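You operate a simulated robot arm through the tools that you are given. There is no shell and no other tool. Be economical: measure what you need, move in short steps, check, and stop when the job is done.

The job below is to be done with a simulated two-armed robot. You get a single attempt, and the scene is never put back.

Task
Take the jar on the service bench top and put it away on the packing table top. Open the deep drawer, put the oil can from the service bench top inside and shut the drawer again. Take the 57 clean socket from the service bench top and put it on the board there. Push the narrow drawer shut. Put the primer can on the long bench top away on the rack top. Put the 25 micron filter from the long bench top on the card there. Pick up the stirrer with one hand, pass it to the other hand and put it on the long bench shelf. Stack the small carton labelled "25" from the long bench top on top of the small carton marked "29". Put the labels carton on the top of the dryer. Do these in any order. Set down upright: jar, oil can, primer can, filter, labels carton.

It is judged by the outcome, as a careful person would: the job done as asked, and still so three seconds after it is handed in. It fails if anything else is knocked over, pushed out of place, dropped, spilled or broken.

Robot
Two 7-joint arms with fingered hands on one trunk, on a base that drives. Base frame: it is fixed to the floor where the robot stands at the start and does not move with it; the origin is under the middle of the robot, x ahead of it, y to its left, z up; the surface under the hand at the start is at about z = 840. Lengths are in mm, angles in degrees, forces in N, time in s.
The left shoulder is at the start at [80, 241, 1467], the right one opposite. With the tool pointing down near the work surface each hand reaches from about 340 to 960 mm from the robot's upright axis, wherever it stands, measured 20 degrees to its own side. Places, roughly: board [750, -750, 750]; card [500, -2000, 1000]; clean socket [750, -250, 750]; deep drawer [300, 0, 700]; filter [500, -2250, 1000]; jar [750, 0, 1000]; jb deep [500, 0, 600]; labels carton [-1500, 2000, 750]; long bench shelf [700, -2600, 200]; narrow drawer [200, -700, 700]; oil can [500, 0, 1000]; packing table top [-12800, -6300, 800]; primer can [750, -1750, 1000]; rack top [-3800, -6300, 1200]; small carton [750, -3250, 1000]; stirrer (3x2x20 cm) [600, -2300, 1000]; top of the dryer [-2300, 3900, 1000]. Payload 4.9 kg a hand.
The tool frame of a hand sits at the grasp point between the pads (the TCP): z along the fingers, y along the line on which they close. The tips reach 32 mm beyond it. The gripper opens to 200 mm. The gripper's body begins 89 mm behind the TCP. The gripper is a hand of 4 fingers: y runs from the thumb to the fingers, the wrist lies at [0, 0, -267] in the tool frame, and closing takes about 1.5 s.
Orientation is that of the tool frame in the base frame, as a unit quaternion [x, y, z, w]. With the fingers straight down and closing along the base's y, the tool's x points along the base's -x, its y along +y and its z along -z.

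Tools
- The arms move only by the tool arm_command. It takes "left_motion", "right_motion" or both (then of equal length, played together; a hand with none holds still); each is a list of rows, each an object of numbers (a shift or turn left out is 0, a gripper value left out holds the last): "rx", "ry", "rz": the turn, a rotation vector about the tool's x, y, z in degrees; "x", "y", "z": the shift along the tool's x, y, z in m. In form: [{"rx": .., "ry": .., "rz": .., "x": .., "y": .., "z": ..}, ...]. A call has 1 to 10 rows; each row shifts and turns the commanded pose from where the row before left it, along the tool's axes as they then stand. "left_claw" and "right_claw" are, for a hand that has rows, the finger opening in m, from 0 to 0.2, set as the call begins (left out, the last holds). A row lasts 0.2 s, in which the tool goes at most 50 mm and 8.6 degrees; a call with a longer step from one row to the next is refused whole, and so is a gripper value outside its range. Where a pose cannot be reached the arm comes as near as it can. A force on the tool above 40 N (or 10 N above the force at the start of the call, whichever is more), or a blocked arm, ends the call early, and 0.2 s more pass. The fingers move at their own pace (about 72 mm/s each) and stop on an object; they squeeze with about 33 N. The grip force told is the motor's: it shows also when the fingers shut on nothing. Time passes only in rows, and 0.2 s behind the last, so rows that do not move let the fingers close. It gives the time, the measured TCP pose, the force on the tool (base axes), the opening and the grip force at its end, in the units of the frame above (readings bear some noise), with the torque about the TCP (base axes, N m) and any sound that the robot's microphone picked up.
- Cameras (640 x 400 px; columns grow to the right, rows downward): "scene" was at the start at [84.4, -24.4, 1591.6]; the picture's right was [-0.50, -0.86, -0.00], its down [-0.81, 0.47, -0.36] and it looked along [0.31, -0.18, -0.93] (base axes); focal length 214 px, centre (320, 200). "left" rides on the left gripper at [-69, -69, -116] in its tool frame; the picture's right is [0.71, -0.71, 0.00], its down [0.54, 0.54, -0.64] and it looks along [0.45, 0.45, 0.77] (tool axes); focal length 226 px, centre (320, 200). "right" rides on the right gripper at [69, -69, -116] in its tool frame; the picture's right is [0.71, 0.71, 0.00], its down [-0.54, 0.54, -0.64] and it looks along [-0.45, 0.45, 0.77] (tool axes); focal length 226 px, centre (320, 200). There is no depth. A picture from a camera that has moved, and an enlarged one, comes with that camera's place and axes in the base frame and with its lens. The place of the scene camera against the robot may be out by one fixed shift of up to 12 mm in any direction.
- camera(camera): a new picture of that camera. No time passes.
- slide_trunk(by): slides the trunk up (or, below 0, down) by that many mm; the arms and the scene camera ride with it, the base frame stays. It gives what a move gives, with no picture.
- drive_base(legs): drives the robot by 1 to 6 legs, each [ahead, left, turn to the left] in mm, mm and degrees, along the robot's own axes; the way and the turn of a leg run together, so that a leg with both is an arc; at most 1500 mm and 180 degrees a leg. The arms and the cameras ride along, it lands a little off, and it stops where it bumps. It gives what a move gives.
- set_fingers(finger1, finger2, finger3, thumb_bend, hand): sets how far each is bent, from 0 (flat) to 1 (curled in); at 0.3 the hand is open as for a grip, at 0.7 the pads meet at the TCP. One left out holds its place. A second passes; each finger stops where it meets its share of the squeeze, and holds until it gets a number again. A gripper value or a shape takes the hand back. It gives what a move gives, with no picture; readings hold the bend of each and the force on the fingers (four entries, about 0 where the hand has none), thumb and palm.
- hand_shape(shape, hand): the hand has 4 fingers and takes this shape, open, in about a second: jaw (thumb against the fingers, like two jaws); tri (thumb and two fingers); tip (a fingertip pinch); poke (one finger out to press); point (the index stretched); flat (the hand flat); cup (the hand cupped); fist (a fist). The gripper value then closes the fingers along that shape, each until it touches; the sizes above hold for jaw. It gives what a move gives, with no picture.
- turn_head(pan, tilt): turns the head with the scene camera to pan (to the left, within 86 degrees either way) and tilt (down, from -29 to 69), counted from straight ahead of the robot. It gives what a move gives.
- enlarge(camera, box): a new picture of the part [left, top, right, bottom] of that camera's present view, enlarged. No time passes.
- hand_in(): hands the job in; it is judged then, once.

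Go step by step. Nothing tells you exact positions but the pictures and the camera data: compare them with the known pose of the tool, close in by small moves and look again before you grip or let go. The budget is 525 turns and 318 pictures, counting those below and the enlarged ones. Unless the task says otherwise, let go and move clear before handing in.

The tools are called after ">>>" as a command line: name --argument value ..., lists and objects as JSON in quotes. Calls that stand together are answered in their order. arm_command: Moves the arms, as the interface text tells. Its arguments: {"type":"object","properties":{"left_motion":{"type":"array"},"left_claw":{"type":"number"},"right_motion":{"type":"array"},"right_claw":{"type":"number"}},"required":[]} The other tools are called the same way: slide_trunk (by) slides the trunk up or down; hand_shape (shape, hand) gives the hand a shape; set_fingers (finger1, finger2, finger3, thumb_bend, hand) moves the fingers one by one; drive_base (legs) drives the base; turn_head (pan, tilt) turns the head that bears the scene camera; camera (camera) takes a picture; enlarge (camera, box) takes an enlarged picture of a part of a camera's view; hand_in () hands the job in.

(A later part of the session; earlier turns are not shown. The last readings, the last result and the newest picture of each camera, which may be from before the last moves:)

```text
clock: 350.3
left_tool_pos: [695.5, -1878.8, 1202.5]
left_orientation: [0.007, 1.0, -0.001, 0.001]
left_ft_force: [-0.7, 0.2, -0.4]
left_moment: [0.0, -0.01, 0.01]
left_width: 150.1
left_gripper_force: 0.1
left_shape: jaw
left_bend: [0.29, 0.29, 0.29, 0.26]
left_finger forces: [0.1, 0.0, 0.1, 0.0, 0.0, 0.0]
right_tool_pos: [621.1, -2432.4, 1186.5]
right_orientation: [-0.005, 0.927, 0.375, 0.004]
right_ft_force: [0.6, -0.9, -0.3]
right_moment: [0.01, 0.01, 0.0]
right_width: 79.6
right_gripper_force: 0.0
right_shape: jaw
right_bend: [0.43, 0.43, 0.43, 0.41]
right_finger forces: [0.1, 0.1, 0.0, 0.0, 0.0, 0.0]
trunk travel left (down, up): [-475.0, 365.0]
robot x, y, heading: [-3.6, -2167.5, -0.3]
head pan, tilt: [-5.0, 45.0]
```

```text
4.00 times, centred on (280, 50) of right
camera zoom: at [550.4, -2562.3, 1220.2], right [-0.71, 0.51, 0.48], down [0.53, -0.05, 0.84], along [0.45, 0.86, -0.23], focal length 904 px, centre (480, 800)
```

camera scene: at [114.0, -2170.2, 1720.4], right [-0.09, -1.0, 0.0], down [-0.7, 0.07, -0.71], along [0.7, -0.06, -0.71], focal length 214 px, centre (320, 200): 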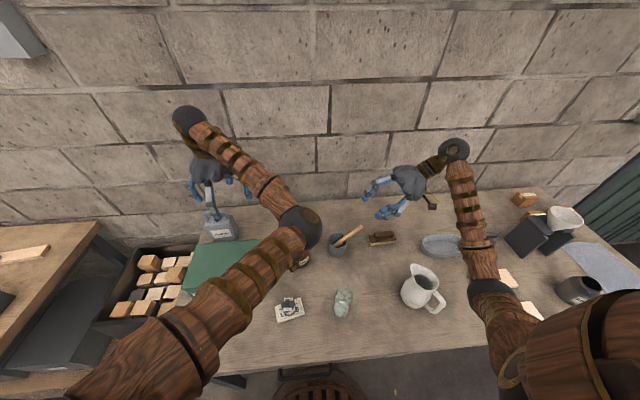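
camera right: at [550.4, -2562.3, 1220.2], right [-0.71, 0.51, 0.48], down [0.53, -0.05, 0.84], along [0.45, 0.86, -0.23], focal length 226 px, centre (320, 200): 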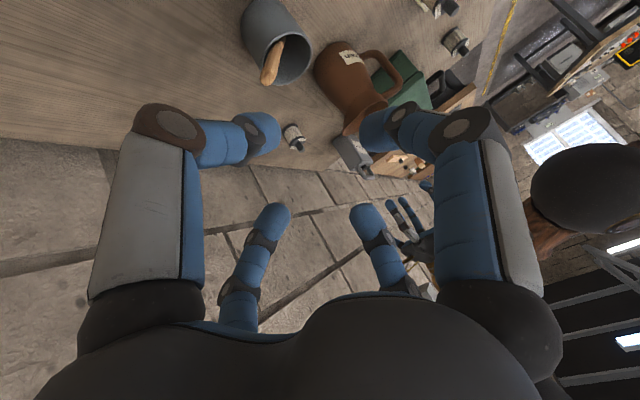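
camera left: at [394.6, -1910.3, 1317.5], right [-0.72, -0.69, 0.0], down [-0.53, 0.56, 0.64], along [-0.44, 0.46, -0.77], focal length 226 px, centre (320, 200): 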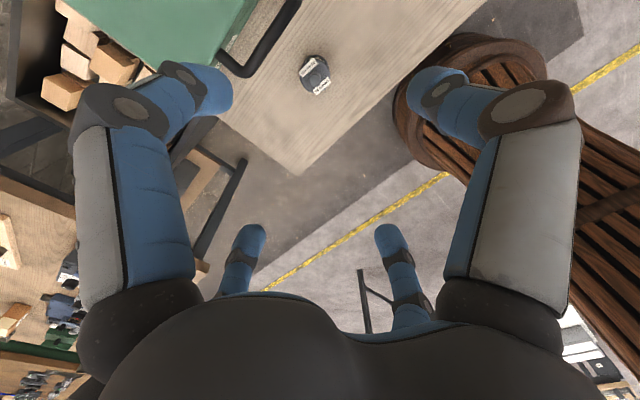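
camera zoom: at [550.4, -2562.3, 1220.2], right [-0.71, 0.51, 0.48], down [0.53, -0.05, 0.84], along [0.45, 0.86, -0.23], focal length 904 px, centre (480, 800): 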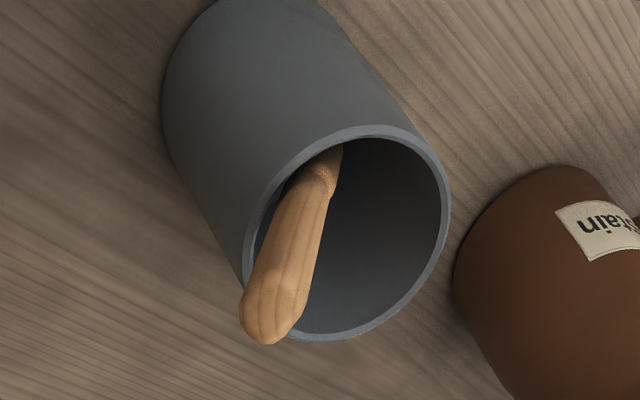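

Triangulated handle tip: [631,-2381,1032], axis down = (−0.14, 0.68, −0.72). Move to a pre-grasp on that axis.

>>> arm_command --right_motion '[{"x": -0.0063, "y": -0.023, "z": 0.0273}, {"x": -0.0063, "y": -0.023, "z": 0.0273}, {"x": -0.0063, "y": -0.023, "z": 0.0273}, {"ry": 8}]' --right_claw 0.07

>>> camera --camera "right"

>>> enlarge --camera "scene" --box '[310, 185, 430, 265]'

```text
clock: 351.3
left_tool_pos: [696.3, -1878.3, 1201.4]
left_orientation: [0.008, 1.0, -0.001, -0.001]
left_ft_force: [0.3, -0.2, 0.3]
left_moment: [0.0, 0.02, 0.0]
left_width: 150.2
left_gripper_force: 0.0
left_shape: jaw
left_bend: [0.29, 0.29, 0.29, 0.26]
left_finger forces: [0.0, 0.0, 0.0, 0.0, 0.1, 0.1]
right_tool_pos: [640.2, -2424.3, 1079.0]
right_orientation: [-0.03, 0.926, 0.372, -0.062]
right_ft_force: [-0.3, -0.6, 0.0]
right_moment: [0.05, 0.05, -0.01]
right_width: 70.5
right_gripper_force: 0.0
right_shape: jaw
right_bend: [0.45, 0.45, 0.45, 0.44]
right_finger forces: [0.0, 0.0, 0.0, 0.0, 0.0, 0.0]
trunk travel left (down, up): [-475.0, 365.0]
robot x, y, heading: [-6.1, -2161.8, -0.2]
head pan, tilt: [-5.0, 45.0]
```

```text
154 pictures are left
camera right: at [587.9, -2560.3, 1119.3], right [-0.71, 0.44, 0.56], down [0.62, 0.01, 0.79], along [0.34, 0.9, -0.27], focal length 226 px, centre (320, 200)
```

right: 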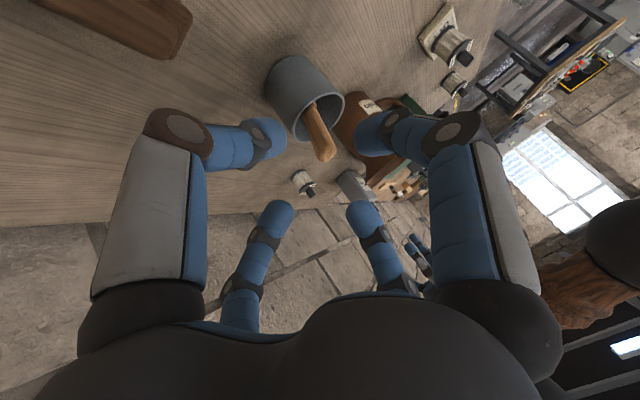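

```text
5.00 times, centred on (370, 225) of scene
camera zoom: at [115.8, -2169.6, 1720.2], right [-0.09, -1.0, 0.0], down [-0.71, 0.06, -0.71], along [0.7, -0.06, -0.71], focal length 1072 px, centre (70, 75)
```

zoom: 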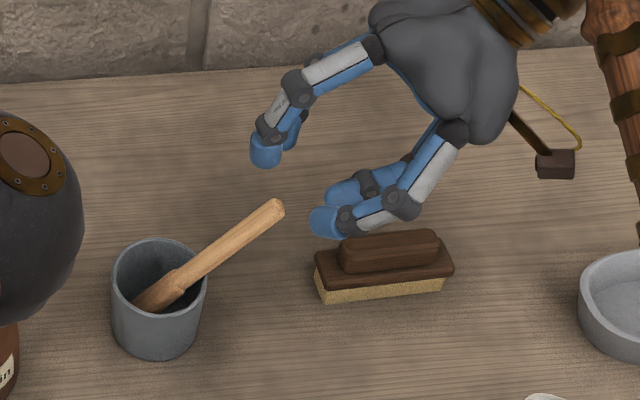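

>>> arm_command --right_motion '[{"z": 0.03}, {"z": 0.03}, {"z": 0.025}, {"z": 0.015}]'

>>> camera --camera "right"

>>> enlarge --camera "scene" --box '[310, 185, 430, 265]'

```text
clock: 352.3
left_tool_pos: [695.2, -1877.8, 1202.5]
left_orientation: [0.007, 1.0, -0.001, 0.001]
left_ft_force: [0.2, 0.2, 0.0]
left_moment: [-0.01, -0.05, -0.04]
left_width: 150.2
left_gripper_force: 0.0
left_shape: jaw
left_bend: [0.29, 0.29, 0.29, 0.26]
left_finger forces: [0.0, 0.0, 0.0, 0.1, 0.0, 0.0]
right_tool_pos: [628.4, -2355.7, 1007.9]
right_orientation: [-0.031, 0.926, 0.371, -0.061]
right_ft_force: [-0.3, -0.1, -0.8]
right_moment: [-0.04, 0.01, -0.01]
right_width: 70.0
right_gripper_force: 0.1
right_shape: jaw
right_bend: [0.45, 0.45, 0.45, 0.44]
right_finger forces: [0.0, 0.0, 0.0, 0.0, 0.0, 0.0]
trunk travel left (down, up): [-475.0, 365.0]
robot x, y, heading: [-5.1, -2167.6, -0.2]
head pan, tilt: [-5.0, 45.0]
```

```text
152 pictures are left
camera right: at [573.5, -2491.9, 1049.4], right [-0.71, 0.44, 0.55], down [0.62, 0.01, 0.79], along [0.34, 0.9, -0.27], focal length 226 px, centre (320, 200)
```

right: 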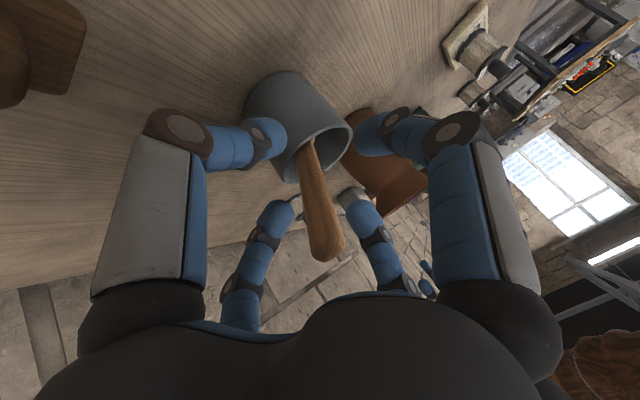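

```text
5.00 times, centred on (370, 225) of scene
camera zoom: at [113.5, -2168.4, 1720.5], right [-0.09, -1.0, 0.0], down [-0.7, 0.06, -0.71], along [0.7, -0.06, -0.71], focal length 1072 px, centre (70, 75)
```

zoom: 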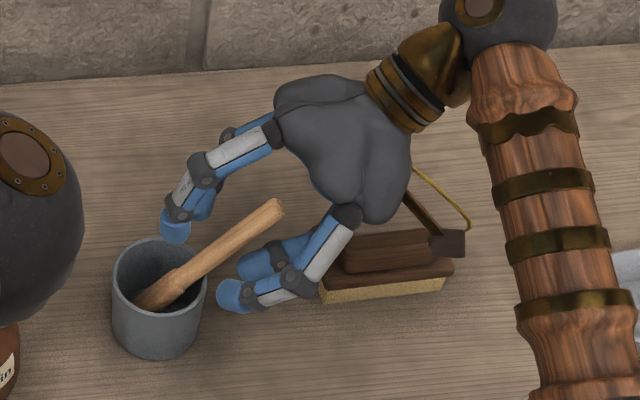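

The handle is between the fingers. Close.

>>> arm_command --right_motion '[{}, {}, {}, {}, {}, {}]' --right_claw 0.0

>>> camera --camera "right"

```text
clock: 353.7
left_tool_pos: [694.7, -1879.3, 1200.5]
left_orientation: [0.007, 1.0, -0.001, 0.001]
left_ft_force: [0.0, 0.7, -0.5]
left_moment: [0.01, 0.01, -0.02]
left_width: 150.3
left_gripper_force: 0.1
left_shape: jaw
left_bend: [0.29, 0.29, 0.29, 0.26]
left_finger forces: [0.0, 0.0, 0.0, 0.1, 0.0, 0.0]
right_tool_pos: [628.0, -2356.6, 1007.7]
right_orientation: [-0.03, 0.926, 0.372, -0.061]
right_ft_force: [0.4, -0.4, -1.6]
right_moment: [-0.1, -0.02, -0.01]
right_width: 11.9
right_gripper_force: 32.9
right_shape: jaw
right_bend: [0.74, 0.72, 0.74, 0.64]
right_finger forces: [29.0, 28.6, 29.4, 0.0, 30.2, 0.0]
trunk travel left (down, up): [-475.0, 365.0]
robot x, y, heading: [-4.3, -2164.2, -0.1]
head pan, tilt: [-5.0, 45.0]
```

```text
150 pictures are left
camera right: at [573.9, -2492.7, 1049.3], right [-0.71, 0.44, 0.55], down [0.62, 0.0, 0.79], along [0.34, 0.9, -0.27], focal length 226 px, centre (320, 200)
```

right: 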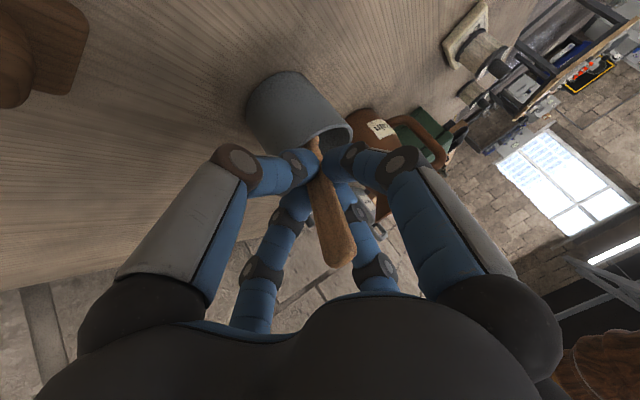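

>>> arm_command --right_motion '[{"x": 0.001, "y": 0.007, "z": -0.02}, {"x": 0.001, "y": 0.009, "z": -0.023}, {"x": 0.001, "y": 0.009, "z": -0.023}, {"x": 0.001, "y": 0.011, "z": -0.028}, {"x": 0.002, "y": 0.013, "z": -0.033}, {"x": 0.002, "y": 0.0145, "z": -0.037}]'

>>> enlarge --camera "scene" --box '[290, 150, 450, 270]'

```text
clock: 355.1
left_tool_pos: [695.2, -1878.5, 1201.0]
left_orientation: [0.007, 1.0, -0.001, 0.001]
left_ft_force: [0.3, -0.3, 0.4]
left_moment: [0.04, 0.01, 0.0]
left_width: 150.1
left_gripper_force: 0.1
left_shape: jaw
left_bend: [0.29, 0.29, 0.29, 0.26]
left_finger forces: [0.0, 0.1, 0.0, 0.0, 0.1, 0.0]
right_tool_pos: [639.8, -2426.3, 1170.5]
right_orientation: [-0.032, 0.926, 0.372, -0.061]
right_ft_force: [0.7, -0.1, 0.1]
right_moment: [-0.01, 0.0, 0.0]
right_width: 12.0
right_gripper_force: 33.1
right_shape: jaw
right_bend: [0.74, 0.72, 0.74, 0.64]
right_finger forces: [29.3, 29.0, 29.2, 0.0, 29.3, 0.1]
trunk travel left (down, up): [-475.0, 365.0]
robot x, y, heading: [-4.4, -2165.9, -0.3]
head pan, tilt: [-5.0, 45.0]
```

```text
3.33 times, centred on (370, 210) of scene
camera zoom: at [113.4, -2169.8, 1720.4], right [-0.09, -1.0, 0.0], down [-0.7, 0.06, -0.71], along [0.7, -0.06, -0.71], focal length 715 px, centre (153, 167)
```

zoom: 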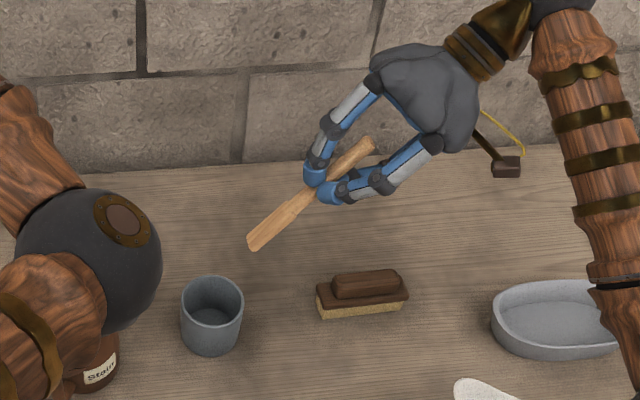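

The stirrer is out and the cup undisturbed. Back away and turn the right hand so the stirrer lies horizontally, pointing left, for the hand-over.

>>> drive_base --legs '[[-280, 0, 0]]'

>>> arm_command --right_motion '[{"rx": -7.6, "ry": -4}, {"rx": -7.6, "ry": -4}, {"rx": -7.6}, {"rx": -7.6}, {"rx": -7.6}, {"rx": -7.6}]'

>>> turn_head --pan 0 --tilt 40

>>> camera --camera "scene"

```text
clock: 357.1
left_tool_pos: [415.5, -1874.8, 1199.8]
left_orientation: [0.005, 1.0, -0.002, 0.0]
left_ft_force: [-0.2, 0.0, -0.8]
left_moment: [0.03, 0.02, 0.02]
left_width: 150.4
left_gripper_force: 0.1
left_shape: jaw
left_bend: [0.29, 0.29, 0.29, 0.26]
left_finger forces: [0.0, 0.0, 0.0, 0.1, 0.0, 0.0]
right_tool_pos: [364.8, -2420.5, 1169.3]
right_orientation: [-0.033, 0.926, 0.372, -0.062]
right_ft_force: [0.8, 0.6, -0.2]
right_moment: [-0.01, 0.01, 0.02]
right_width: 12.0
right_gripper_force: 32.6
right_shape: jaw
right_bend: [0.74, 0.72, 0.74, 0.64]
right_finger forces: [29.3, 29.0, 29.2, 0.0, 29.3, 0.1]
trunk travel left (down, up): [-475.0, 365.0]
robot x, y, heading: [-282.0, -2164.8, -0.2]
head pan, tilt: [-5.0, 45.0]
```

```text
clock: 358.5
left_tool_pos: [415.1, -1873.6, 1201.2]
left_orientation: [0.004, 1.0, -0.001, 0.001]
left_ft_force: [0.2, -0.5, -0.3]
left_moment: [-0.03, 0.01, -0.01]
left_width: 150.1
left_gripper_force: 0.0
left_shape: jaw
left_bend: [0.29, 0.29, 0.29, 0.26]
left_finger forces: [0.0, 0.0, 0.1, 0.1, 0.0, 0.0]
right_tool_pos: [362.8, -2420.7, 1170.8]
right_orientation: [0.002, 0.71, 0.704, -0.001]
right_ft_force: [0.9, -0.5, -0.6]
right_moment: [-0.02, 0.0, 0.01]
right_width: 11.7
right_gripper_force: 32.9
right_shape: jaw
right_bend: [0.74, 0.72, 0.74, 0.65]
right_finger forces: [29.4, 28.9, 29.4, 0.0, 29.2, 0.0]
trunk travel left (down, up): [-475.0, 365.0]
robot x, y, heading: [-280.7, -2165.7, 0.1]
head pan, tilt: [-5.0, 45.0]
```

```text
clock: 359.1
left_tool_pos: [416.1, -1874.4, 1200.5]
left_orientation: [0.005, 1.0, -0.001, 0.001]
left_ft_force: [-0.2, 0.4, 1.1]
left_moment: [-0.01, 0.0, -0.03]
left_width: 150.3
left_gripper_force: 0.1
left_shape: jaw
left_bend: [0.29, 0.29, 0.29, 0.26]
left_finger forces: [0.0, 0.0, 0.0, 0.0, 0.0, 0.1]
right_tool_pos: [363.6, -2420.9, 1171.4]
right_orientation: [0.0, 0.711, 0.703, -0.001]
right_ft_force: [0.8, 0.1, 0.3]
right_moment: [-0.02, 0.01, 0.02]
right_width: 12.1
right_gripper_force: 32.9
right_shape: jaw
right_bend: [0.74, 0.72, 0.74, 0.65]
right_finger forces: [29.4, 28.9, 29.4, 0.0, 29.2, 0.0]
trunk travel left (down, up): [-475.0, 365.0]
robot x, y, heading: [-282.5, -2165.4, 0.0]
head pan, tilt: [0.0, 40.0]
```

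```text
148 pictures are left
camera scene: at [-160.2, -2161.1, 1727.7], right [0.0, -1.0, 0.0], down [-0.64, 0.0, -0.77], along [0.77, 0.0, -0.64], focal length 214 px, centre (320, 200)
```

scene: 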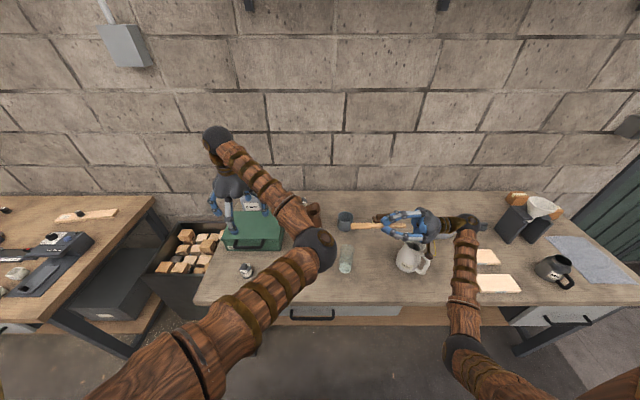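

The stirrer is level with its blade end at y≈−2278. Bring both hands to the centre: right slides the stirrer left, left comes above it.

>>> arm_command --left_motion '[{"z": -0.04}, {"z": -0.04}, {"y": -0.045, "x": 0.0075}, {"y": -0.045, "x": 0.0075}, {"y": -0.045, "x": 0.0075}, {"y": -0.045, "x": 0.0075}, {"y": -0.045, "x": 0.0075}, {"y": -0.045, "x": 0.0075}, {"y": -0.045, "x": 0.0075}]' --right_motion '[{"z": 0.026}, {"z": 0.026}, {"z": 0.026}, {"z": 0.026}, {"z": 0.026}, {}, {}, {}, {}]' --left_claw 0.07

>>> arm_command --left_motion '[{"rz": 7.5}, {"rz": 7.5}, {"rz": 7.5}, {"rz": 7.5}, {"rz": 7.5}, {"rz": 7.5}]'

>>> camera --camera "scene"

>>> camera --camera "left"

```text
clock: 361.1
left_tool_pos: [359.6, -2190.3, 1281.1]
left_orientation: [0.004, 1.0, 0.0, 0.003]
left_ft_force: [0.4, -0.5, 0.6]
left_moment: [0.02, 0.0, 0.0]
left_width: 70.2
left_gripper_force: 0.1
left_shape: jaw
left_bend: [0.45, 0.45, 0.45, 0.44]
left_finger forces: [0.0, 0.0, 0.1, 0.1, 0.1, 0.0]
right_tool_pos: [364.1, -2291.8, 1171.0]
right_orientation: [0.002, 0.71, 0.704, -0.001]
right_ft_force: [-0.2, -0.9, 0.0]
right_moment: [-0.02, -0.02, 0.0]
right_width: 11.7
right_gripper_force: 32.7
right_shape: jaw
right_bend: [0.74, 0.72, 0.74, 0.65]
right_finger forces: [29.3, 28.9, 29.4, 0.0, 29.2, 0.0]
trunk travel left (down, up): [-475.0, 365.0]
robot x, y, heading: [-281.5, -2165.6, 0.0]
head pan, tilt: [0.0, 40.0]
```

```text
clock: 362.6
left_tool_pos: [359.5, -2188.6, 1282.1]
left_orientation: [0.387, 0.922, 0.0, 0.001]
left_ft_force: [-0.4, -0.2, -0.3]
left_moment: [0.01, 0.0, 0.0]
left_width: 70.5
left_gripper_force: 0.0
left_shape: jaw
left_bend: [0.45, 0.45, 0.45, 0.44]
left_finger forces: [0.1, 0.0, 0.1, 0.1, 0.0, 0.1]
right_tool_pos: [365.5, -2290.1, 1170.1]
right_orientation: [0.002, 0.711, 0.703, -0.001]
right_ft_force: [0.2, 0.8, 0.5]
right_moment: [-0.01, 0.0, -0.01]
right_width: 11.9
right_gripper_force: 33.1
right_shape: jaw
right_bend: [0.74, 0.72, 0.74, 0.65]
right_finger forces: [29.2, 28.9, 29.4, 0.0, 29.1, 0.0]
trunk travel left (down, up): [-475.0, 365.0]
robot x, y, heading: [-281.8, -2165.7, -0.1]
head pan, tilt: [0.0, 40.0]
```

```text
147 pictures are left
camera scene: at [-160.2, -2161.0, 1727.7], right [0.0, -1.0, 0.0], down [-0.64, 0.0, -0.77], along [0.77, 0.0, -0.64], focal length 214 px, centre (320, 200)
```

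scene: 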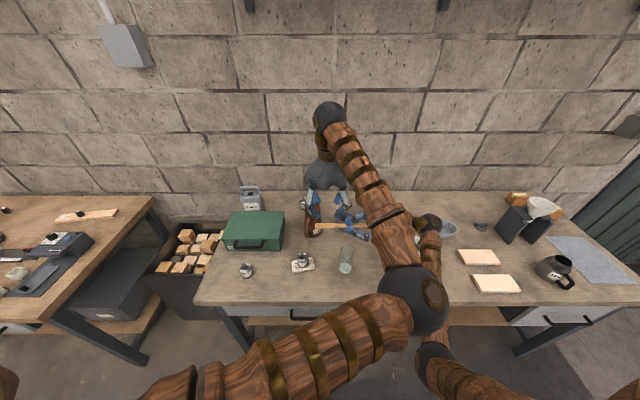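

```text
146 pictures are left
camera left: at [358.5, -2286.8, 1398.3], right [-1.0, 0.01, 0.0], down [0.01, 0.77, 0.64], along [0.01, 0.64, -0.77], focal length 226 px, centre (320, 200)
```

left: 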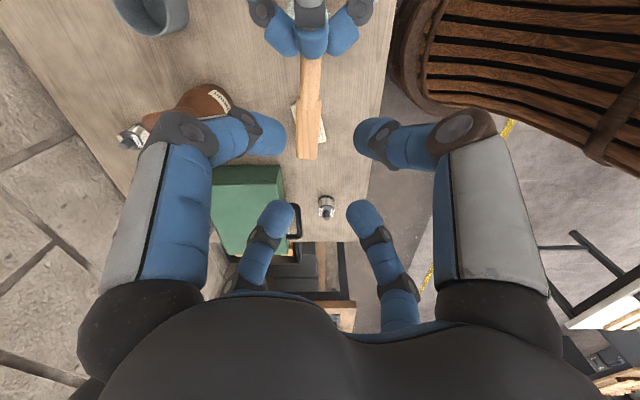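

>>> arm_command --left_motion '[{"x": -0.0177, "y": -0.0048}, {"z": 0.03}, {"z": 0.03}, {"z": 0.02}]'

>>> camera --camera "left"

```text
clock: 363.6
left_tool_pos: [369.8, -2206.1, 1202.1]
left_orientation: [0.388, 0.922, -0.001, 0.001]
left_ft_force: [0.6, 0.4, -0.7]
left_moment: [-0.02, -0.01, -0.02]
left_width: 70.3
left_gripper_force: 0.0
left_shape: jaw
left_bend: [0.45, 0.45, 0.45, 0.44]
left_finger forces: [0.0, 0.0, 0.0, 0.0, 0.1, 0.0]
right_tool_pos: [364.9, -2290.9, 1170.5]
right_orientation: [0.002, 0.711, 0.703, -0.001]
right_ft_force: [-0.1, 0.4, 0.3]
right_moment: [0.01, -0.04, 0.06]
right_width: 11.9
right_gripper_force: 33.9
right_shape: jaw
right_bend: [0.74, 0.72, 0.74, 0.65]
right_finger forces: [29.3, 28.9, 29.4, 0.0, 29.2, 0.0]
trunk travel left (down, up): [-475.0, 365.0]
robot x, y, heading: [-284.2, -2165.7, 0.0]
head pan, tilt: [0.0, 40.0]
```

```text
145 pictures are left
camera left: at [368.2, -2303.5, 1317.7], right [-1.0, 0.01, 0.0], down [0.01, 0.77, 0.64], along [0.01, 0.64, -0.77], focal length 226 px, centre (320, 200)
```

left: 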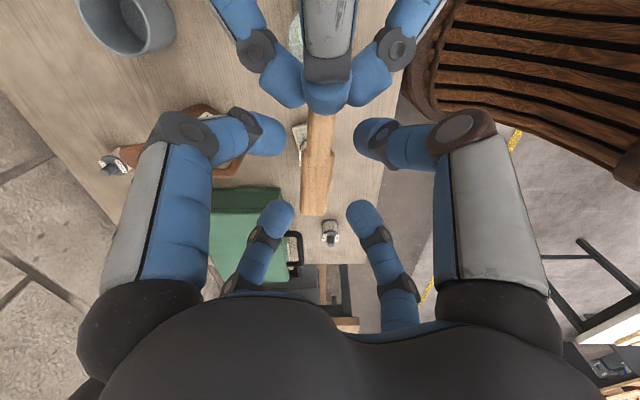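

>>> arm_command --left_motion '[{"z": 0.017}]'

>>> arm_command --left_motion '[{}, {}, {}, {}, {}, {}]' --left_claw 0.0

>>> camera --camera "left"

```text
clock: 363.9
left_tool_pos: [368.8, -2205.8, 1184.8]
left_orientation: [0.387, 0.922, 0.0, 0.001]
left_ft_force: [-0.5, 0.6, 0.0]
left_moment: [0.01, 0.0, 0.01]
left_width: 70.2
left_gripper_force: 0.1
left_shape: jaw
left_bend: [0.45, 0.45, 0.45, 0.44]
left_finger forces: [0.0, 0.0, 0.0, 0.0, 0.0, 0.0]
right_tool_pos: [364.9, -2290.9, 1169.3]
right_orientation: [0.002, 0.711, 0.703, -0.001]
right_ft_force: [0.5, -0.5, -0.1]
right_moment: [-0.04, 0.0, 0.02]
right_width: 11.9
right_gripper_force: 32.4
right_shape: jaw
right_bend: [0.74, 0.72, 0.74, 0.65]
right_finger forces: [29.3, 28.9, 29.4, 0.0, 29.2, 0.0]
trunk travel left (down, up): [-475.0, 365.0]
robot x, y, heading: [-279.1, -2167.5, 0.2]
head pan, tilt: [0.0, 40.0]
```

```text
clock: 365.4
left_tool_pos: [369.3, -2206.2, 1185.1]
left_orientation: [0.387, 0.922, -0.002, 0.002]
left_ft_force: [-1.3, -10.6, 0.3]
left_moment: [-0.34, 0.05, -0.1]
left_width: 33.8
left_gripper_force: 33.6
left_shape: jaw
left_bend: [0.57, 0.81, 0.79, 0.57]
left_finger forces: [24.8, 21.4, 22.7, 0.1, 32.6, 0.0]
right_tool_pos: [364.8, -2290.6, 1170.5]
right_orientation: [0.002, 0.711, 0.704, -0.001]
right_ft_force: [1.7, 11.1, -1.0]
right_moment: [0.08, -0.06, 0.01]
right_width: 12.0
right_gripper_force: 32.7
right_shape: jaw
right_bend: [0.74, 0.72, 0.74, 0.64]
right_finger forces: [29.4, 28.3, 28.7, 0.0, 28.0, 0.1]
trunk travel left (down, up): [-475.0, 365.0]
robot x, y, heading: [-283.1, -2163.5, -0.1]
head pan, tilt: [0.0, 40.0]
```

```text
144 pictures are left
camera left: at [368.0, -2304.3, 1301.7], right [-1.0, 0.01, 0.0], down [0.01, 0.77, 0.64], along [0.01, 0.64, -0.77], focal length 226 px, centre (320, 200)
```

left: 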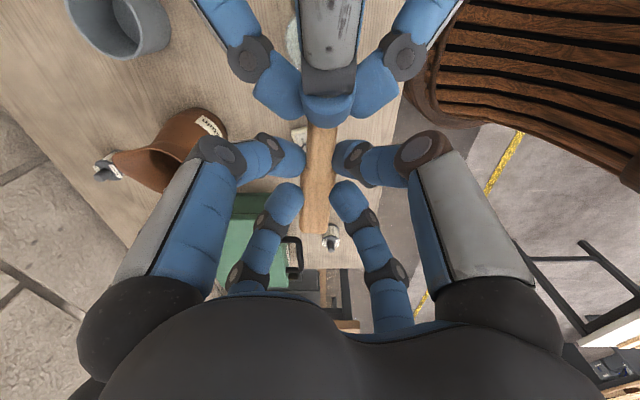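

Left hand has the blade. Release with the right and pull it away to the right.

>>> arm_command --right_motion '[{}, {}, {}, {}]' --right_claw 0.07

>>> arm_command --right_motion '[{"z": -0.04}, {"z": -0.045}, {"z": -0.045}, {"z": -0.045}]'

>>> camera --camera "left"

>>> camera --camera "scene"

```text
clock: 366.4
left_tool_pos: [369.6, -2205.9, 1184.9]
left_orientation: [0.387, 0.922, 0.0, 0.001]
left_ft_force: [-1.2, 1.0, -0.3]
left_moment: [0.0, 0.05, -0.05]
left_width: 31.7
left_gripper_force: 33.0
left_shape: jaw
left_bend: [0.79, 0.82, 0.79, 0.58]
left_finger forces: [24.6, 26.3, 24.8, 0.1, 26.9, 0.1]
right_tool_pos: [365.7, -2290.1, 1169.7]
right_orientation: [0.003, 0.711, 0.704, 0.0]
right_ft_force: [1.7, -0.8, 0.0]
right_moment: [0.01, 0.0, -0.06]
right_width: 70.2
right_gripper_force: 0.1
right_shape: jaw
right_bend: [0.45, 0.45, 0.45, 0.44]
right_finger forces: [0.1, 0.1, 1.0, 0.0, 0.0, 0.0]
trunk travel left (down, up): [-475.0, 365.0]
robot x, y, heading: [-282.7, -2164.5, 0.3]
head pan, tilt: [0.0, 40.0]
```

```text
clock: 367.4
left_tool_pos: [368.4, -2208.8, 1186.3]
left_orientation: [0.387, 0.922, 0.0, 0.001]
left_ft_force: [0.1, -0.8, -0.7]
left_moment: [0.07, -0.03, 0.0]
left_width: 31.5
left_gripper_force: 33.4
left_shape: jaw
left_bend: [0.79, 0.82, 0.79, 0.58]
left_finger forces: [21.8, 27.6, 28.0, 0.1, 24.0, 0.0]
right_tool_pos: [364.4, -2470.2, 1170.8]
right_orientation: [0.001, 0.71, 0.704, 0.0]
right_ft_force: [-0.9, -0.5, 0.1]
right_moment: [0.03, 0.02, 0.04]
right_width: 69.6
right_gripper_force: 0.0
right_shape: jaw
right_bend: [0.45, 0.45, 0.45, 0.44]
right_finger forces: [0.0, 0.0, 0.0, 0.0, 0.0, 0.1]
trunk travel left (down, up): [-475.0, 365.0]
robot x, y, heading: [-281.8, -2166.4, 0.3]
head pan, tilt: [0.0, 40.0]
```

```text
143 pictures are left
camera left: at [367.7, -2306.4, 1301.4], right [-1.0, 0.01, 0.0], down [0.01, 0.77, 0.64], along [0.01, 0.64, -0.77], focal length 226 px, centre (320, 200)
```

left: 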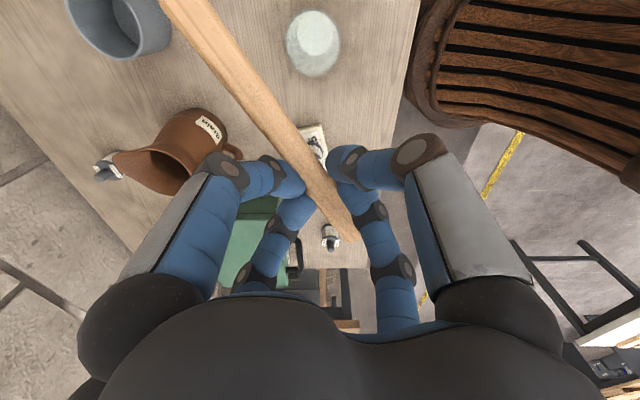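

```text
142 pictures are left
camera scene: at [-160.9, -2164.9, 1727.7], right [0.0, -1.0, 0.0], down [-0.64, 0.0, -0.77], along [0.77, 0.0, -0.64], focal length 214 px, centre (320, 200)
```

scene: 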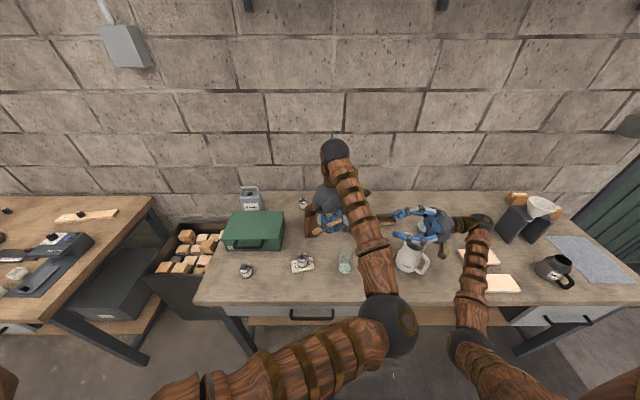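

The stirrer has been handed over (it pivoted a little but is held by all four fingers). I'll restore the right hand, back off, and lower the trunk to see the shelf.

>>> arm_command --right_motion '[{"rx": 8.5}, {"rx": 8.5}, {"rx": 8.5}, {"rx": 8.5}, {"rx": 8.5}, {"rx": 8.5}, {"rx": 8.5}, {"rx": 8.5}, {"rx": 8.5}, {"rx": 8.5}]'

>>> drive_base --legs '[[-450, 0, 0], [0, -200, 0]]'

>>> slide_trunk --by -400

>>> turn_head --pan 0 --tilt 25

>>> camera --camera "scene"

```text
clock: 369.6
left_tool_pos: [369.0, -2204.5, 1185.2]
left_orientation: [0.388, 0.922, -0.001, 0.001]
left_ft_force: [0.0, -0.1, -0.6]
left_moment: [-0.01, 0.01, 0.0]
left_width: 31.3
left_gripper_force: 33.2
left_shape: jaw
left_bend: [0.79, 0.82, 0.79, 0.58]
left_finger forces: [21.9, 27.6, 28.1, 0.1, 23.8, 0.1]
right_tool_pos: [364.4, -2465.5, 1171.3]
right_orientation: [0.001, 0.999, 0.037, -0.001]
right_ft_force: [0.1, -0.3, -0.3]
right_moment: [0.0, 0.01, -0.03]
right_width: 69.7
right_gripper_force: 0.0
right_shape: jaw
right_bend: [0.45, 0.45, 0.45, 0.44]
right_finger forces: [0.1, 0.0, 0.0, 0.0, 0.1, 0.1]
trunk travel left (down, up): [-475.0, 365.0]
robot x, y, heading: [-281.6, -2165.2, -0.4]
head pan, tilt: [0.0, 40.0]
```

```text
clock: 373.5
left_tool_pos: [-88.0, -2398.6, 1185.7]
left_orientation: [0.383, 0.924, -0.001, 0.001]
left_ft_force: [-0.3, 0.6, 0.2]
left_moment: [-0.06, 0.0, 0.01]
left_width: 31.7
left_gripper_force: 32.6
left_shape: jaw
left_bend: [0.79, 0.82, 0.79, 0.58]
left_finger forces: [21.8, 27.6, 28.0, 0.0, 23.9, 0.1]
right_tool_pos: [-90.7, -2659.7, 1171.3]
right_orientation: [-0.003, 0.999, 0.037, -0.002]
right_ft_force: [0.1, -0.1, 0.3]
right_moment: [-0.05, 0.0, -0.04]
right_width: 69.9
right_gripper_force: 0.1
right_shape: jaw
right_bend: [0.45, 0.45, 0.45, 0.44]
right_finger forces: [0.0, 0.1, 0.1, 0.1, 0.1, 0.0]
trunk travel left (down, up): [-475.0, 365.0]
robot x, y, heading: [-735.7, -2362.6, 0.5]
head pan, tilt: [0.0, 40.0]
```

```text
clock: 377.3
left_tool_pos: [-86.9, -2400.2, 786.6]
left_orientation: [0.384, 0.924, 0.0, 0.0]
left_ft_force: [0.0, -0.3, -0.6]
left_moment: [0.0, -0.03, 0.03]
left_width: 31.4
left_gripper_force: 33.1
left_shape: jaw
left_bend: [0.79, 0.82, 0.79, 0.58]
left_finger forces: [21.8, 27.7, 28.1, 0.0, 23.9, 0.1]
right_tool_pos: [-90.6, -2661.0, 771.7]
right_orientation: [-0.003, 0.999, 0.038, -0.002]
right_ft_force: [0.3, -0.3, 0.4]
right_moment: [-0.03, 0.02, -0.04]
right_width: 70.1
right_gripper_force: 0.1
right_shape: jaw
right_bend: [0.45, 0.45, 0.45, 0.44]
right_finger forces: [0.0, 0.0, 0.1, 0.1, 0.0, 0.1]
trunk travel left (down, up): [-75.0, 765.0]
robot x, y, heading: [-736.0, -2362.5, 0.5]
head pan, tilt: [0.0, 40.0]
```

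```text
clock: 378.1
left_tool_pos: [-87.7, -2400.5, 786.0]
left_orientation: [0.383, 0.924, 0.0, 0.001]
left_ft_force: [0.1, 0.6, -0.1]
left_moment: [0.01, 0.02, 0.01]
left_width: 31.6
left_gripper_force: 32.8
left_shape: jaw
left_bend: [0.79, 0.82, 0.79, 0.58]
left_finger forces: [21.8, 27.6, 28.0, 0.0, 23.9, 0.0]
right_tool_pos: [-91.4, -2661.3, 771.0]
right_orientation: [-0.002, 0.999, 0.039, -0.001]
right_ft_force: [-0.9, 0.1, -0.8]
right_moment: [0.0, -0.02, 0.0]
right_width: 69.9
right_gripper_force: 0.1
right_shape: jaw
right_bend: [0.45, 0.45, 0.45, 0.44]
right_finger forces: [0.0, 0.0, 0.0, 0.0, 0.1, 0.1]
trunk travel left (down, up): [-75.0, 765.0]
robot x, y, heading: [-739.5, -2365.2, 0.6]
head pan, tilt: [0.0, 25.0]
```

```text
141 pictures are left
camera scene: at [-610.0, -2360.4, 1350.9], right [0.01, -1.0, 0.0], down [-0.42, 0.0, -0.91], along [0.91, 0.01, -0.42], focal length 214 px, centre (320, 200)
```

scene: 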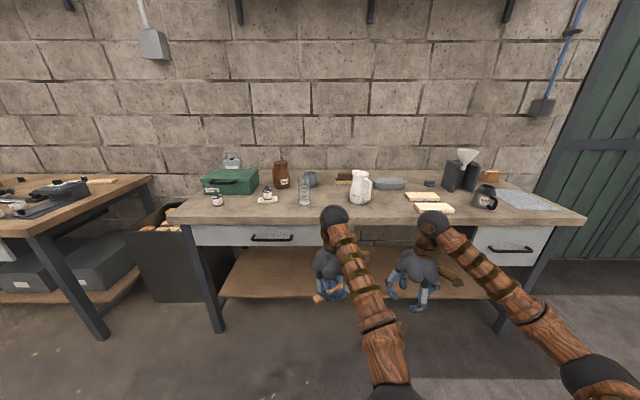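

The shelf (x≈382…895, z≈200) is empty and open in the middle. I'll tuck the right arm to the side, and yaw/pitch the left hand so the stirrer lies crosswise with the hand pointing forward-down.

>>> slide_trunk --by -75

>>> arm_command --right_motion '[{"x": 0.0345, "y": -0.0326}, {"x": 0.0345, "y": -0.0326}, {"x": 0.0345, "y": -0.0326}, {"x": 0.0345, "y": -0.0326}, {"x": 0.0345, "y": -0.0326}, {"x": 0.0345, "y": -0.0326}, {"x": 0.0345, "y": -0.0326}, {"x": 0.0345, "y": -0.0326}, {"x": 0.0345, "y": -0.0326}, {"x": 0.0345, "y": -0.0326}]' --left_motion '[{"rz": 7.25}, {"rz": 7.25}, {"rz": 7.25}, {"rz": 7.25}, {"rx": -7.2, "ry": -2.07}, {"rx": -7.2, "ry": -2.07}, {"rx": -7.2, "ry": -2.07}, {"rx": -7.2, "ry": -2.07}, {"rx": -7.2, "ry": -2.07}, {"rx": -7.2, "ry": -2.07}]'

>>> camera --camera "left"

>>> camera --camera "scene"

```text
clock: 379.2
left_tool_pos: [-87.9, -2400.9, 711.0]
left_orientation: [0.384, 0.924, 0.0, 0.002]
left_ft_force: [-0.4, -0.4, -0.2]
left_moment: [0.01, 0.0, -0.02]
left_width: 31.6
left_gripper_force: 33.3
left_shape: jaw
left_bend: [0.79, 0.82, 0.79, 0.58]
left_finger forces: [21.8, 27.6, 27.9, 0.0, 23.9, 0.0]
right_tool_pos: [-89.1, -2661.3, 697.4]
right_orientation: [-0.002, 0.999, 0.039, -0.003]
right_ft_force: [-0.4, -0.2, -0.2]
right_moment: [0.0, 0.0, -0.01]
right_width: 69.9
right_gripper_force: 0.0
right_shape: jaw
right_bend: [0.45, 0.45, 0.45, 0.44]
right_finger forces: [0.0, 0.0, 0.0, 0.1, 0.0, 0.0]
trunk travel left (down, up): [0.0, 840.0]
robot x, y, heading: [-738.0, -2363.1, 0.4]
head pan, tilt: [0.0, 25.0]
```

```text
clock: 381.4
left_tool_pos: [-87.4, -2400.9, 711.4]
left_orientation: [0.556, 0.737, 0.229, 0.309]
left_ft_force: [-0.2, -0.8, 0.7]
left_moment: [0.01, 0.0, 0.0]
left_width: 31.2
left_gripper_force: 32.7
left_shape: jaw
left_bend: [0.79, 0.82, 0.79, 0.58]
left_finger forces: [23.0, 27.7, 30.8, 0.1, 27.2, 0.0]
right_tool_pos: [-352.9, -2915.0, 677.8]
right_orientation: [-0.003, 0.999, 0.039, -0.002]
right_ft_force: [0.3, -0.2, -0.2]
right_moment: [0.01, 0.01, 0.03]
right_width: 69.8
right_gripper_force: 0.0
right_shape: jaw
right_bend: [0.45, 0.45, 0.45, 0.44]
right_finger forces: [0.1, 0.1, 0.0, 0.0, 0.0, 0.1]
right hand out of reach, approached as far as the arm can: row 8, 9, 10
trunk travel left (down, up): [0.0, 840.0]
robot x, y, heading: [-737.8, -2362.3, 0.4]
head pan, tilt: [0.0, 25.0]
```

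```text
140 pictures are left
camera left: at [-202.7, -2486.0, 759.2], right [-0.61, 0.48, -0.62], down [-0.19, 0.67, 0.71], along [0.76, 0.56, -0.32], focal length 226 px, centre (320, 200)
```

left: 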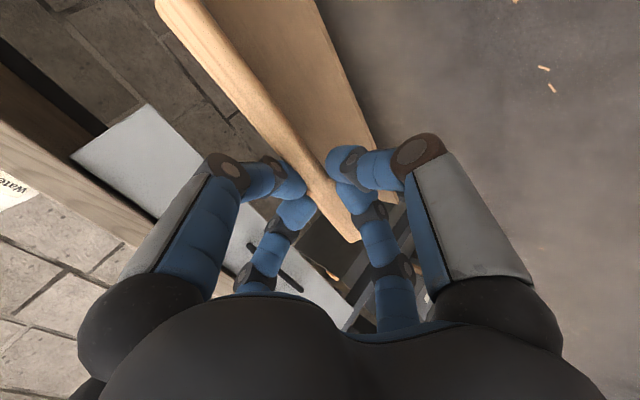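

```text
139 pictures are left
camera scene: at [-610.2, -2359.9, 1276.1], right [0.01, -1.0, 0.0], down [-0.42, 0.0, -0.91], along [0.91, 0.01, -0.42], focal length 214 px, centre (320, 200)
```

scene: 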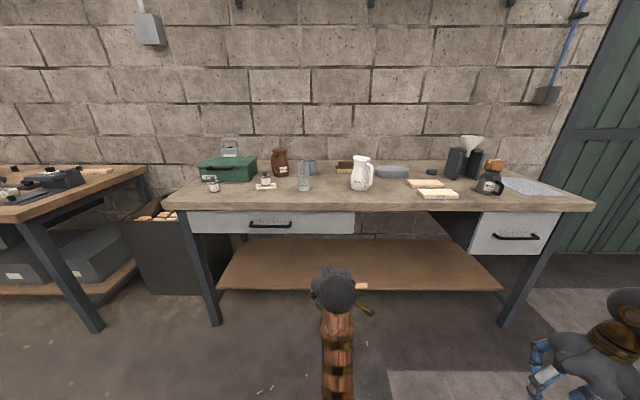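

Hand and stirrer are level and crosswise. Lower the left hand to shelf height in front of the bench, and lower the right hand too so it can slide beneath the slab.

>>> arm_command --right_motion '[{"z": 0.04}, {"z": 0.04}, {"z": 0.04}, {"z": 0.04}, {"z": 0.04}, {"z": 0.04}, {"z": 0.04}, {"z": 0.04}, {"z": 0.02}]' --left_motion '[{"x": 0.021, "y": -0.034, "z": 0.029}, {"x": 0.021, "y": -0.034, "z": 0.029}, {"x": 0.021, "y": -0.034, "z": 0.029}, {"x": 0.021, "y": -0.034, "z": 0.029}, {"x": 0.021, "y": -0.034, "z": 0.029}, {"x": 0.021, "y": -0.034, "z": 0.029}, {"x": 0.021, "y": -0.034, "z": 0.029}, {"x": 0.021, "y": -0.034, "z": 0.029}, {"x": 0.021, "y": -0.034, "z": 0.029}]'

>>> camera --camera "scene"

```text
clock: 383.4
left_tool_pos: [-149.0, -2304.9, 280.7]
left_orientation: [0.557, 0.737, 0.229, 0.307]
left_ft_force: [-0.2, 0.0, -0.6]
left_moment: [0.0, 0.01, 0.03]
left_width: 31.2
left_gripper_force: 33.0
left_shape: jaw
left_bend: [0.79, 0.82, 0.79, 0.58]
left_finger forces: [25.1, 26.8, 32.7, 0.0, 27.3, 0.1]
right_tool_pos: [-346.5, -2890.2, 341.1]
right_orientation: [-0.003, 0.999, 0.039, -0.002]
right_ft_force: [-0.3, 0.3, 0.5]
right_moment: [0.02, -0.02, 0.0]
right_width: 69.7
right_gripper_force: 0.1
right_shape: jaw
right_bend: [0.45, 0.45, 0.45, 0.44]
right_finger forces: [0.0, 0.1, 0.0, 0.0, 0.0, 0.1]
right hand out of reach, approached as far as the arm can: row 1, 2
trunk travel left (down, up): [0.0, 840.0]
robot x, y, heading: [-733.5, -2369.2, 0.5]
head pan, tilt: [0.0, 25.0]
```

```text
138 pictures are left
camera scene: at [-610.0, -2360.4, 1276.1], right [0.01, -1.0, 0.0], down [-0.42, 0.0, -0.91], along [0.91, 0.01, -0.42], focal length 214 px, centre (320, 200)
```

scene: 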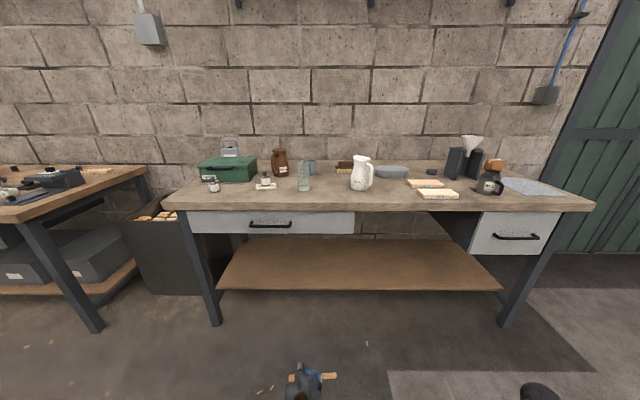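

>>> arm_command --right_motion '[{"z": -0.04}, {"z": -0.04}, {"z": -0.03}]' --left_motion '[{"x": -0.008, "y": 0.0275, "z": -0.0285}, {"x": -0.008, "y": 0.0275, "z": -0.0285}, {"x": -0.008, "y": 0.0275, "z": -0.0285}]'

>>> drive_base --legs '[[0, 150, 0], [380, 0, 0]]'

>>> camera --camera "scene"

>>> camera --camera "left"

>>> camera --camera "right"

```text
clock: 384.2
left_tool_pos: [-148.3, -2304.7, 401.8]
left_orientation: [0.556, 0.737, 0.229, 0.307]
left_ft_force: [0.0, -0.5, -0.8]
left_moment: [0.03, 0.0, -0.01]
left_width: 31.7
left_gripper_force: 33.5
left_shape: jaw
left_bend: [0.8, 0.82, 0.79, 0.59]
left_finger forces: [25.7, 26.8, 33.1, 0.0, 27.6, 0.0]
right_tool_pos: [-346.7, -2897.4, 450.6]
right_orientation: [-0.003, 0.999, 0.039, -0.002]
right_ft_force: [1.1, 0.4, 0.1]
right_moment: [-0.02, -0.01, -0.02]
right_width: 70.1
right_gripper_force: 0.1
right_shape: jaw
right_bend: [0.45, 0.45, 0.45, 0.44]
right_finger forces: [0.1, 0.0, 0.1, 0.0, 0.0, 0.0]
trunk travel left (down, up): [0.0, 840.0]
robot x, y, heading: [-737.2, -2365.9, 0.4]
head pan, tilt: [0.0, 25.0]
```

```text
clock: 387.6
left_tool_pos: [231.5, -2152.5, 400.9]
left_orientation: [0.556, 0.738, 0.228, 0.306]
left_ft_force: [0.6, -0.2, -0.2]
left_moment: [0.02, -0.01, 0.02]
left_width: 31.4
left_gripper_force: 33.2
left_shape: jaw
left_bend: [0.8, 0.82, 0.79, 0.59]
left_finger forces: [25.7, 26.8, 33.1, 0.0, 27.8, 0.0]
right_tool_pos: [31.1, -2745.8, 449.6]
right_orientation: [-0.002, 0.999, 0.038, -0.002]
right_ft_force: [0.4, -0.2, -0.4]
right_moment: [-0.03, 0.0, 0.02]
right_width: 70.1
right_gripper_force: 0.0
right_shape: jaw
right_bend: [0.45, 0.45, 0.45, 0.44]
right_finger forces: [0.1, 0.1, 0.0, 0.1, 0.1, 0.1]
trunk travel left (down, up): [0.0, 840.0]
robot x, y, heading: [-360.9, -2213.3, 0.2]
head pan, tilt: [0.0, 25.0]
```

```text
137 pictures are left
camera scene: at [-231.0, -2208.5, 1275.9], right [0.01, -1.0, 0.0], down [-0.42, 0.0, -0.91], along [0.91, 0.01, -0.42], focal length 214 px, centre (320, 200)
```

scene: 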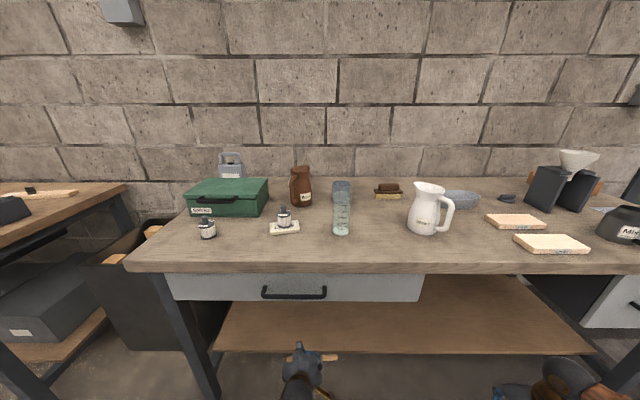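

```text
136 pictures are left
camera left: at [115.3, -2237.9, 450.2], right [-0.62, 0.49, -0.62], down [-0.19, 0.67, 0.72], along [0.76, 0.56, -0.32], focal length 226 px, centre (320, 200)
```

left: 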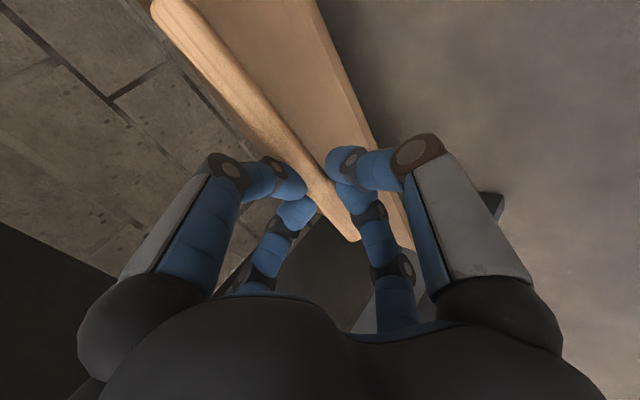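

```text
135 pictures are left
camera right: at [-37.8, -2823.3, 560.3], right [-0.71, 0.7, 0.06], down [0.54, 0.49, 0.68], along [0.45, 0.51, -0.73], focal length 226 px, centre (320, 200)
```

right: 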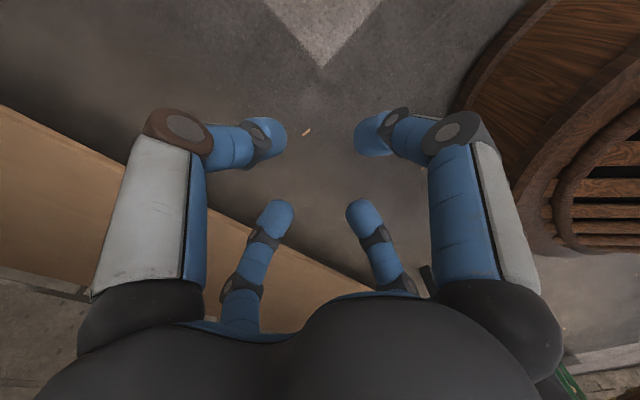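

>>> drive_base --legs '[[280, 0, 0]]'

>>> camera --camera "left"

>>> camera --camera "right"

```text
clock: 389.5
left_tool_pos: [507.0, -2149.9, 402.3]
left_orientation: [0.557, 0.737, 0.229, 0.307]
left_ft_force: [0.1, 0.0, -0.5]
left_moment: [-0.02, -0.03, 0.05]
left_width: 31.5
left_gripper_force: 32.3
left_shape: jaw
left_bend: [0.8, 0.82, 0.79, 0.59]
left_finger forces: [25.7, 26.8, 33.1, 0.1, 27.9, 0.0]
right_tool_pos: [309.0, -2743.8, 449.1]
right_orientation: [-0.002, 0.999, 0.038, -0.002]
right_ft_force: [0.1, -0.7, 0.3]
right_moment: [-0.01, 0.03, 0.04]
right_width: 70.0
right_gripper_force: 0.1
right_shape: jaw
right_bend: [0.45, 0.45, 0.45, 0.44]
right_finger forces: [0.1, 0.0, 0.1, 0.0, 0.0, 0.0]
trunk travel left (down, up): [0.0, 840.0]
robot x, y, heading: [-81.4, -2211.1, 0.2]
head pan, tilt: [0.0, 25.0]
```

```text
134 pictures are left
camera left: at [392.5, -2235.8, 450.1], right [-0.62, 0.48, -0.62], down [-0.19, 0.67, 0.72], along [0.76, 0.56, -0.32], focal length 226 px, centre (320, 200)
```

left: 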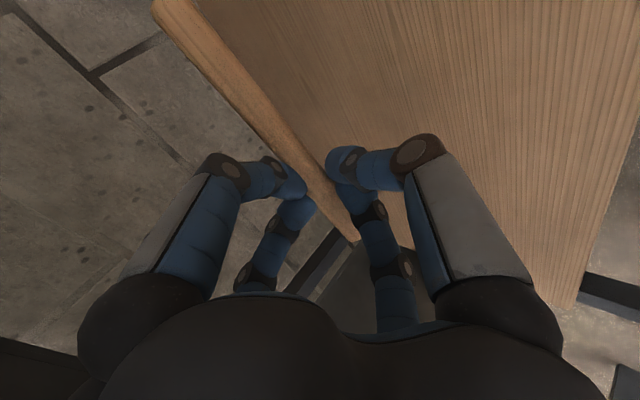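

```text
133 pictures are left
camera right: at [239.8, -2821.2, 560.3], right [-0.71, 0.7, 0.06], down [0.54, 0.49, 0.68], along [0.45, 0.51, -0.73], focal length 226 px, centre (320, 200)
```

right: 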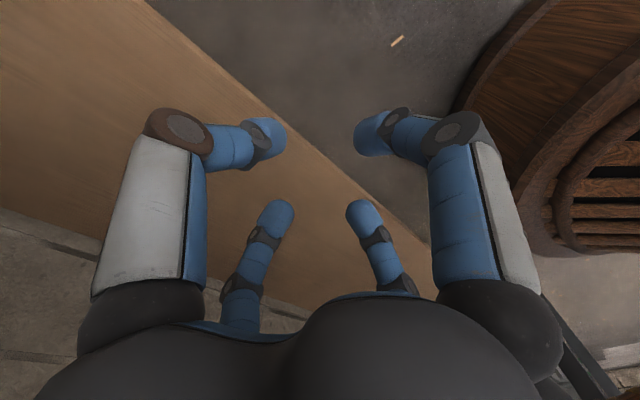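

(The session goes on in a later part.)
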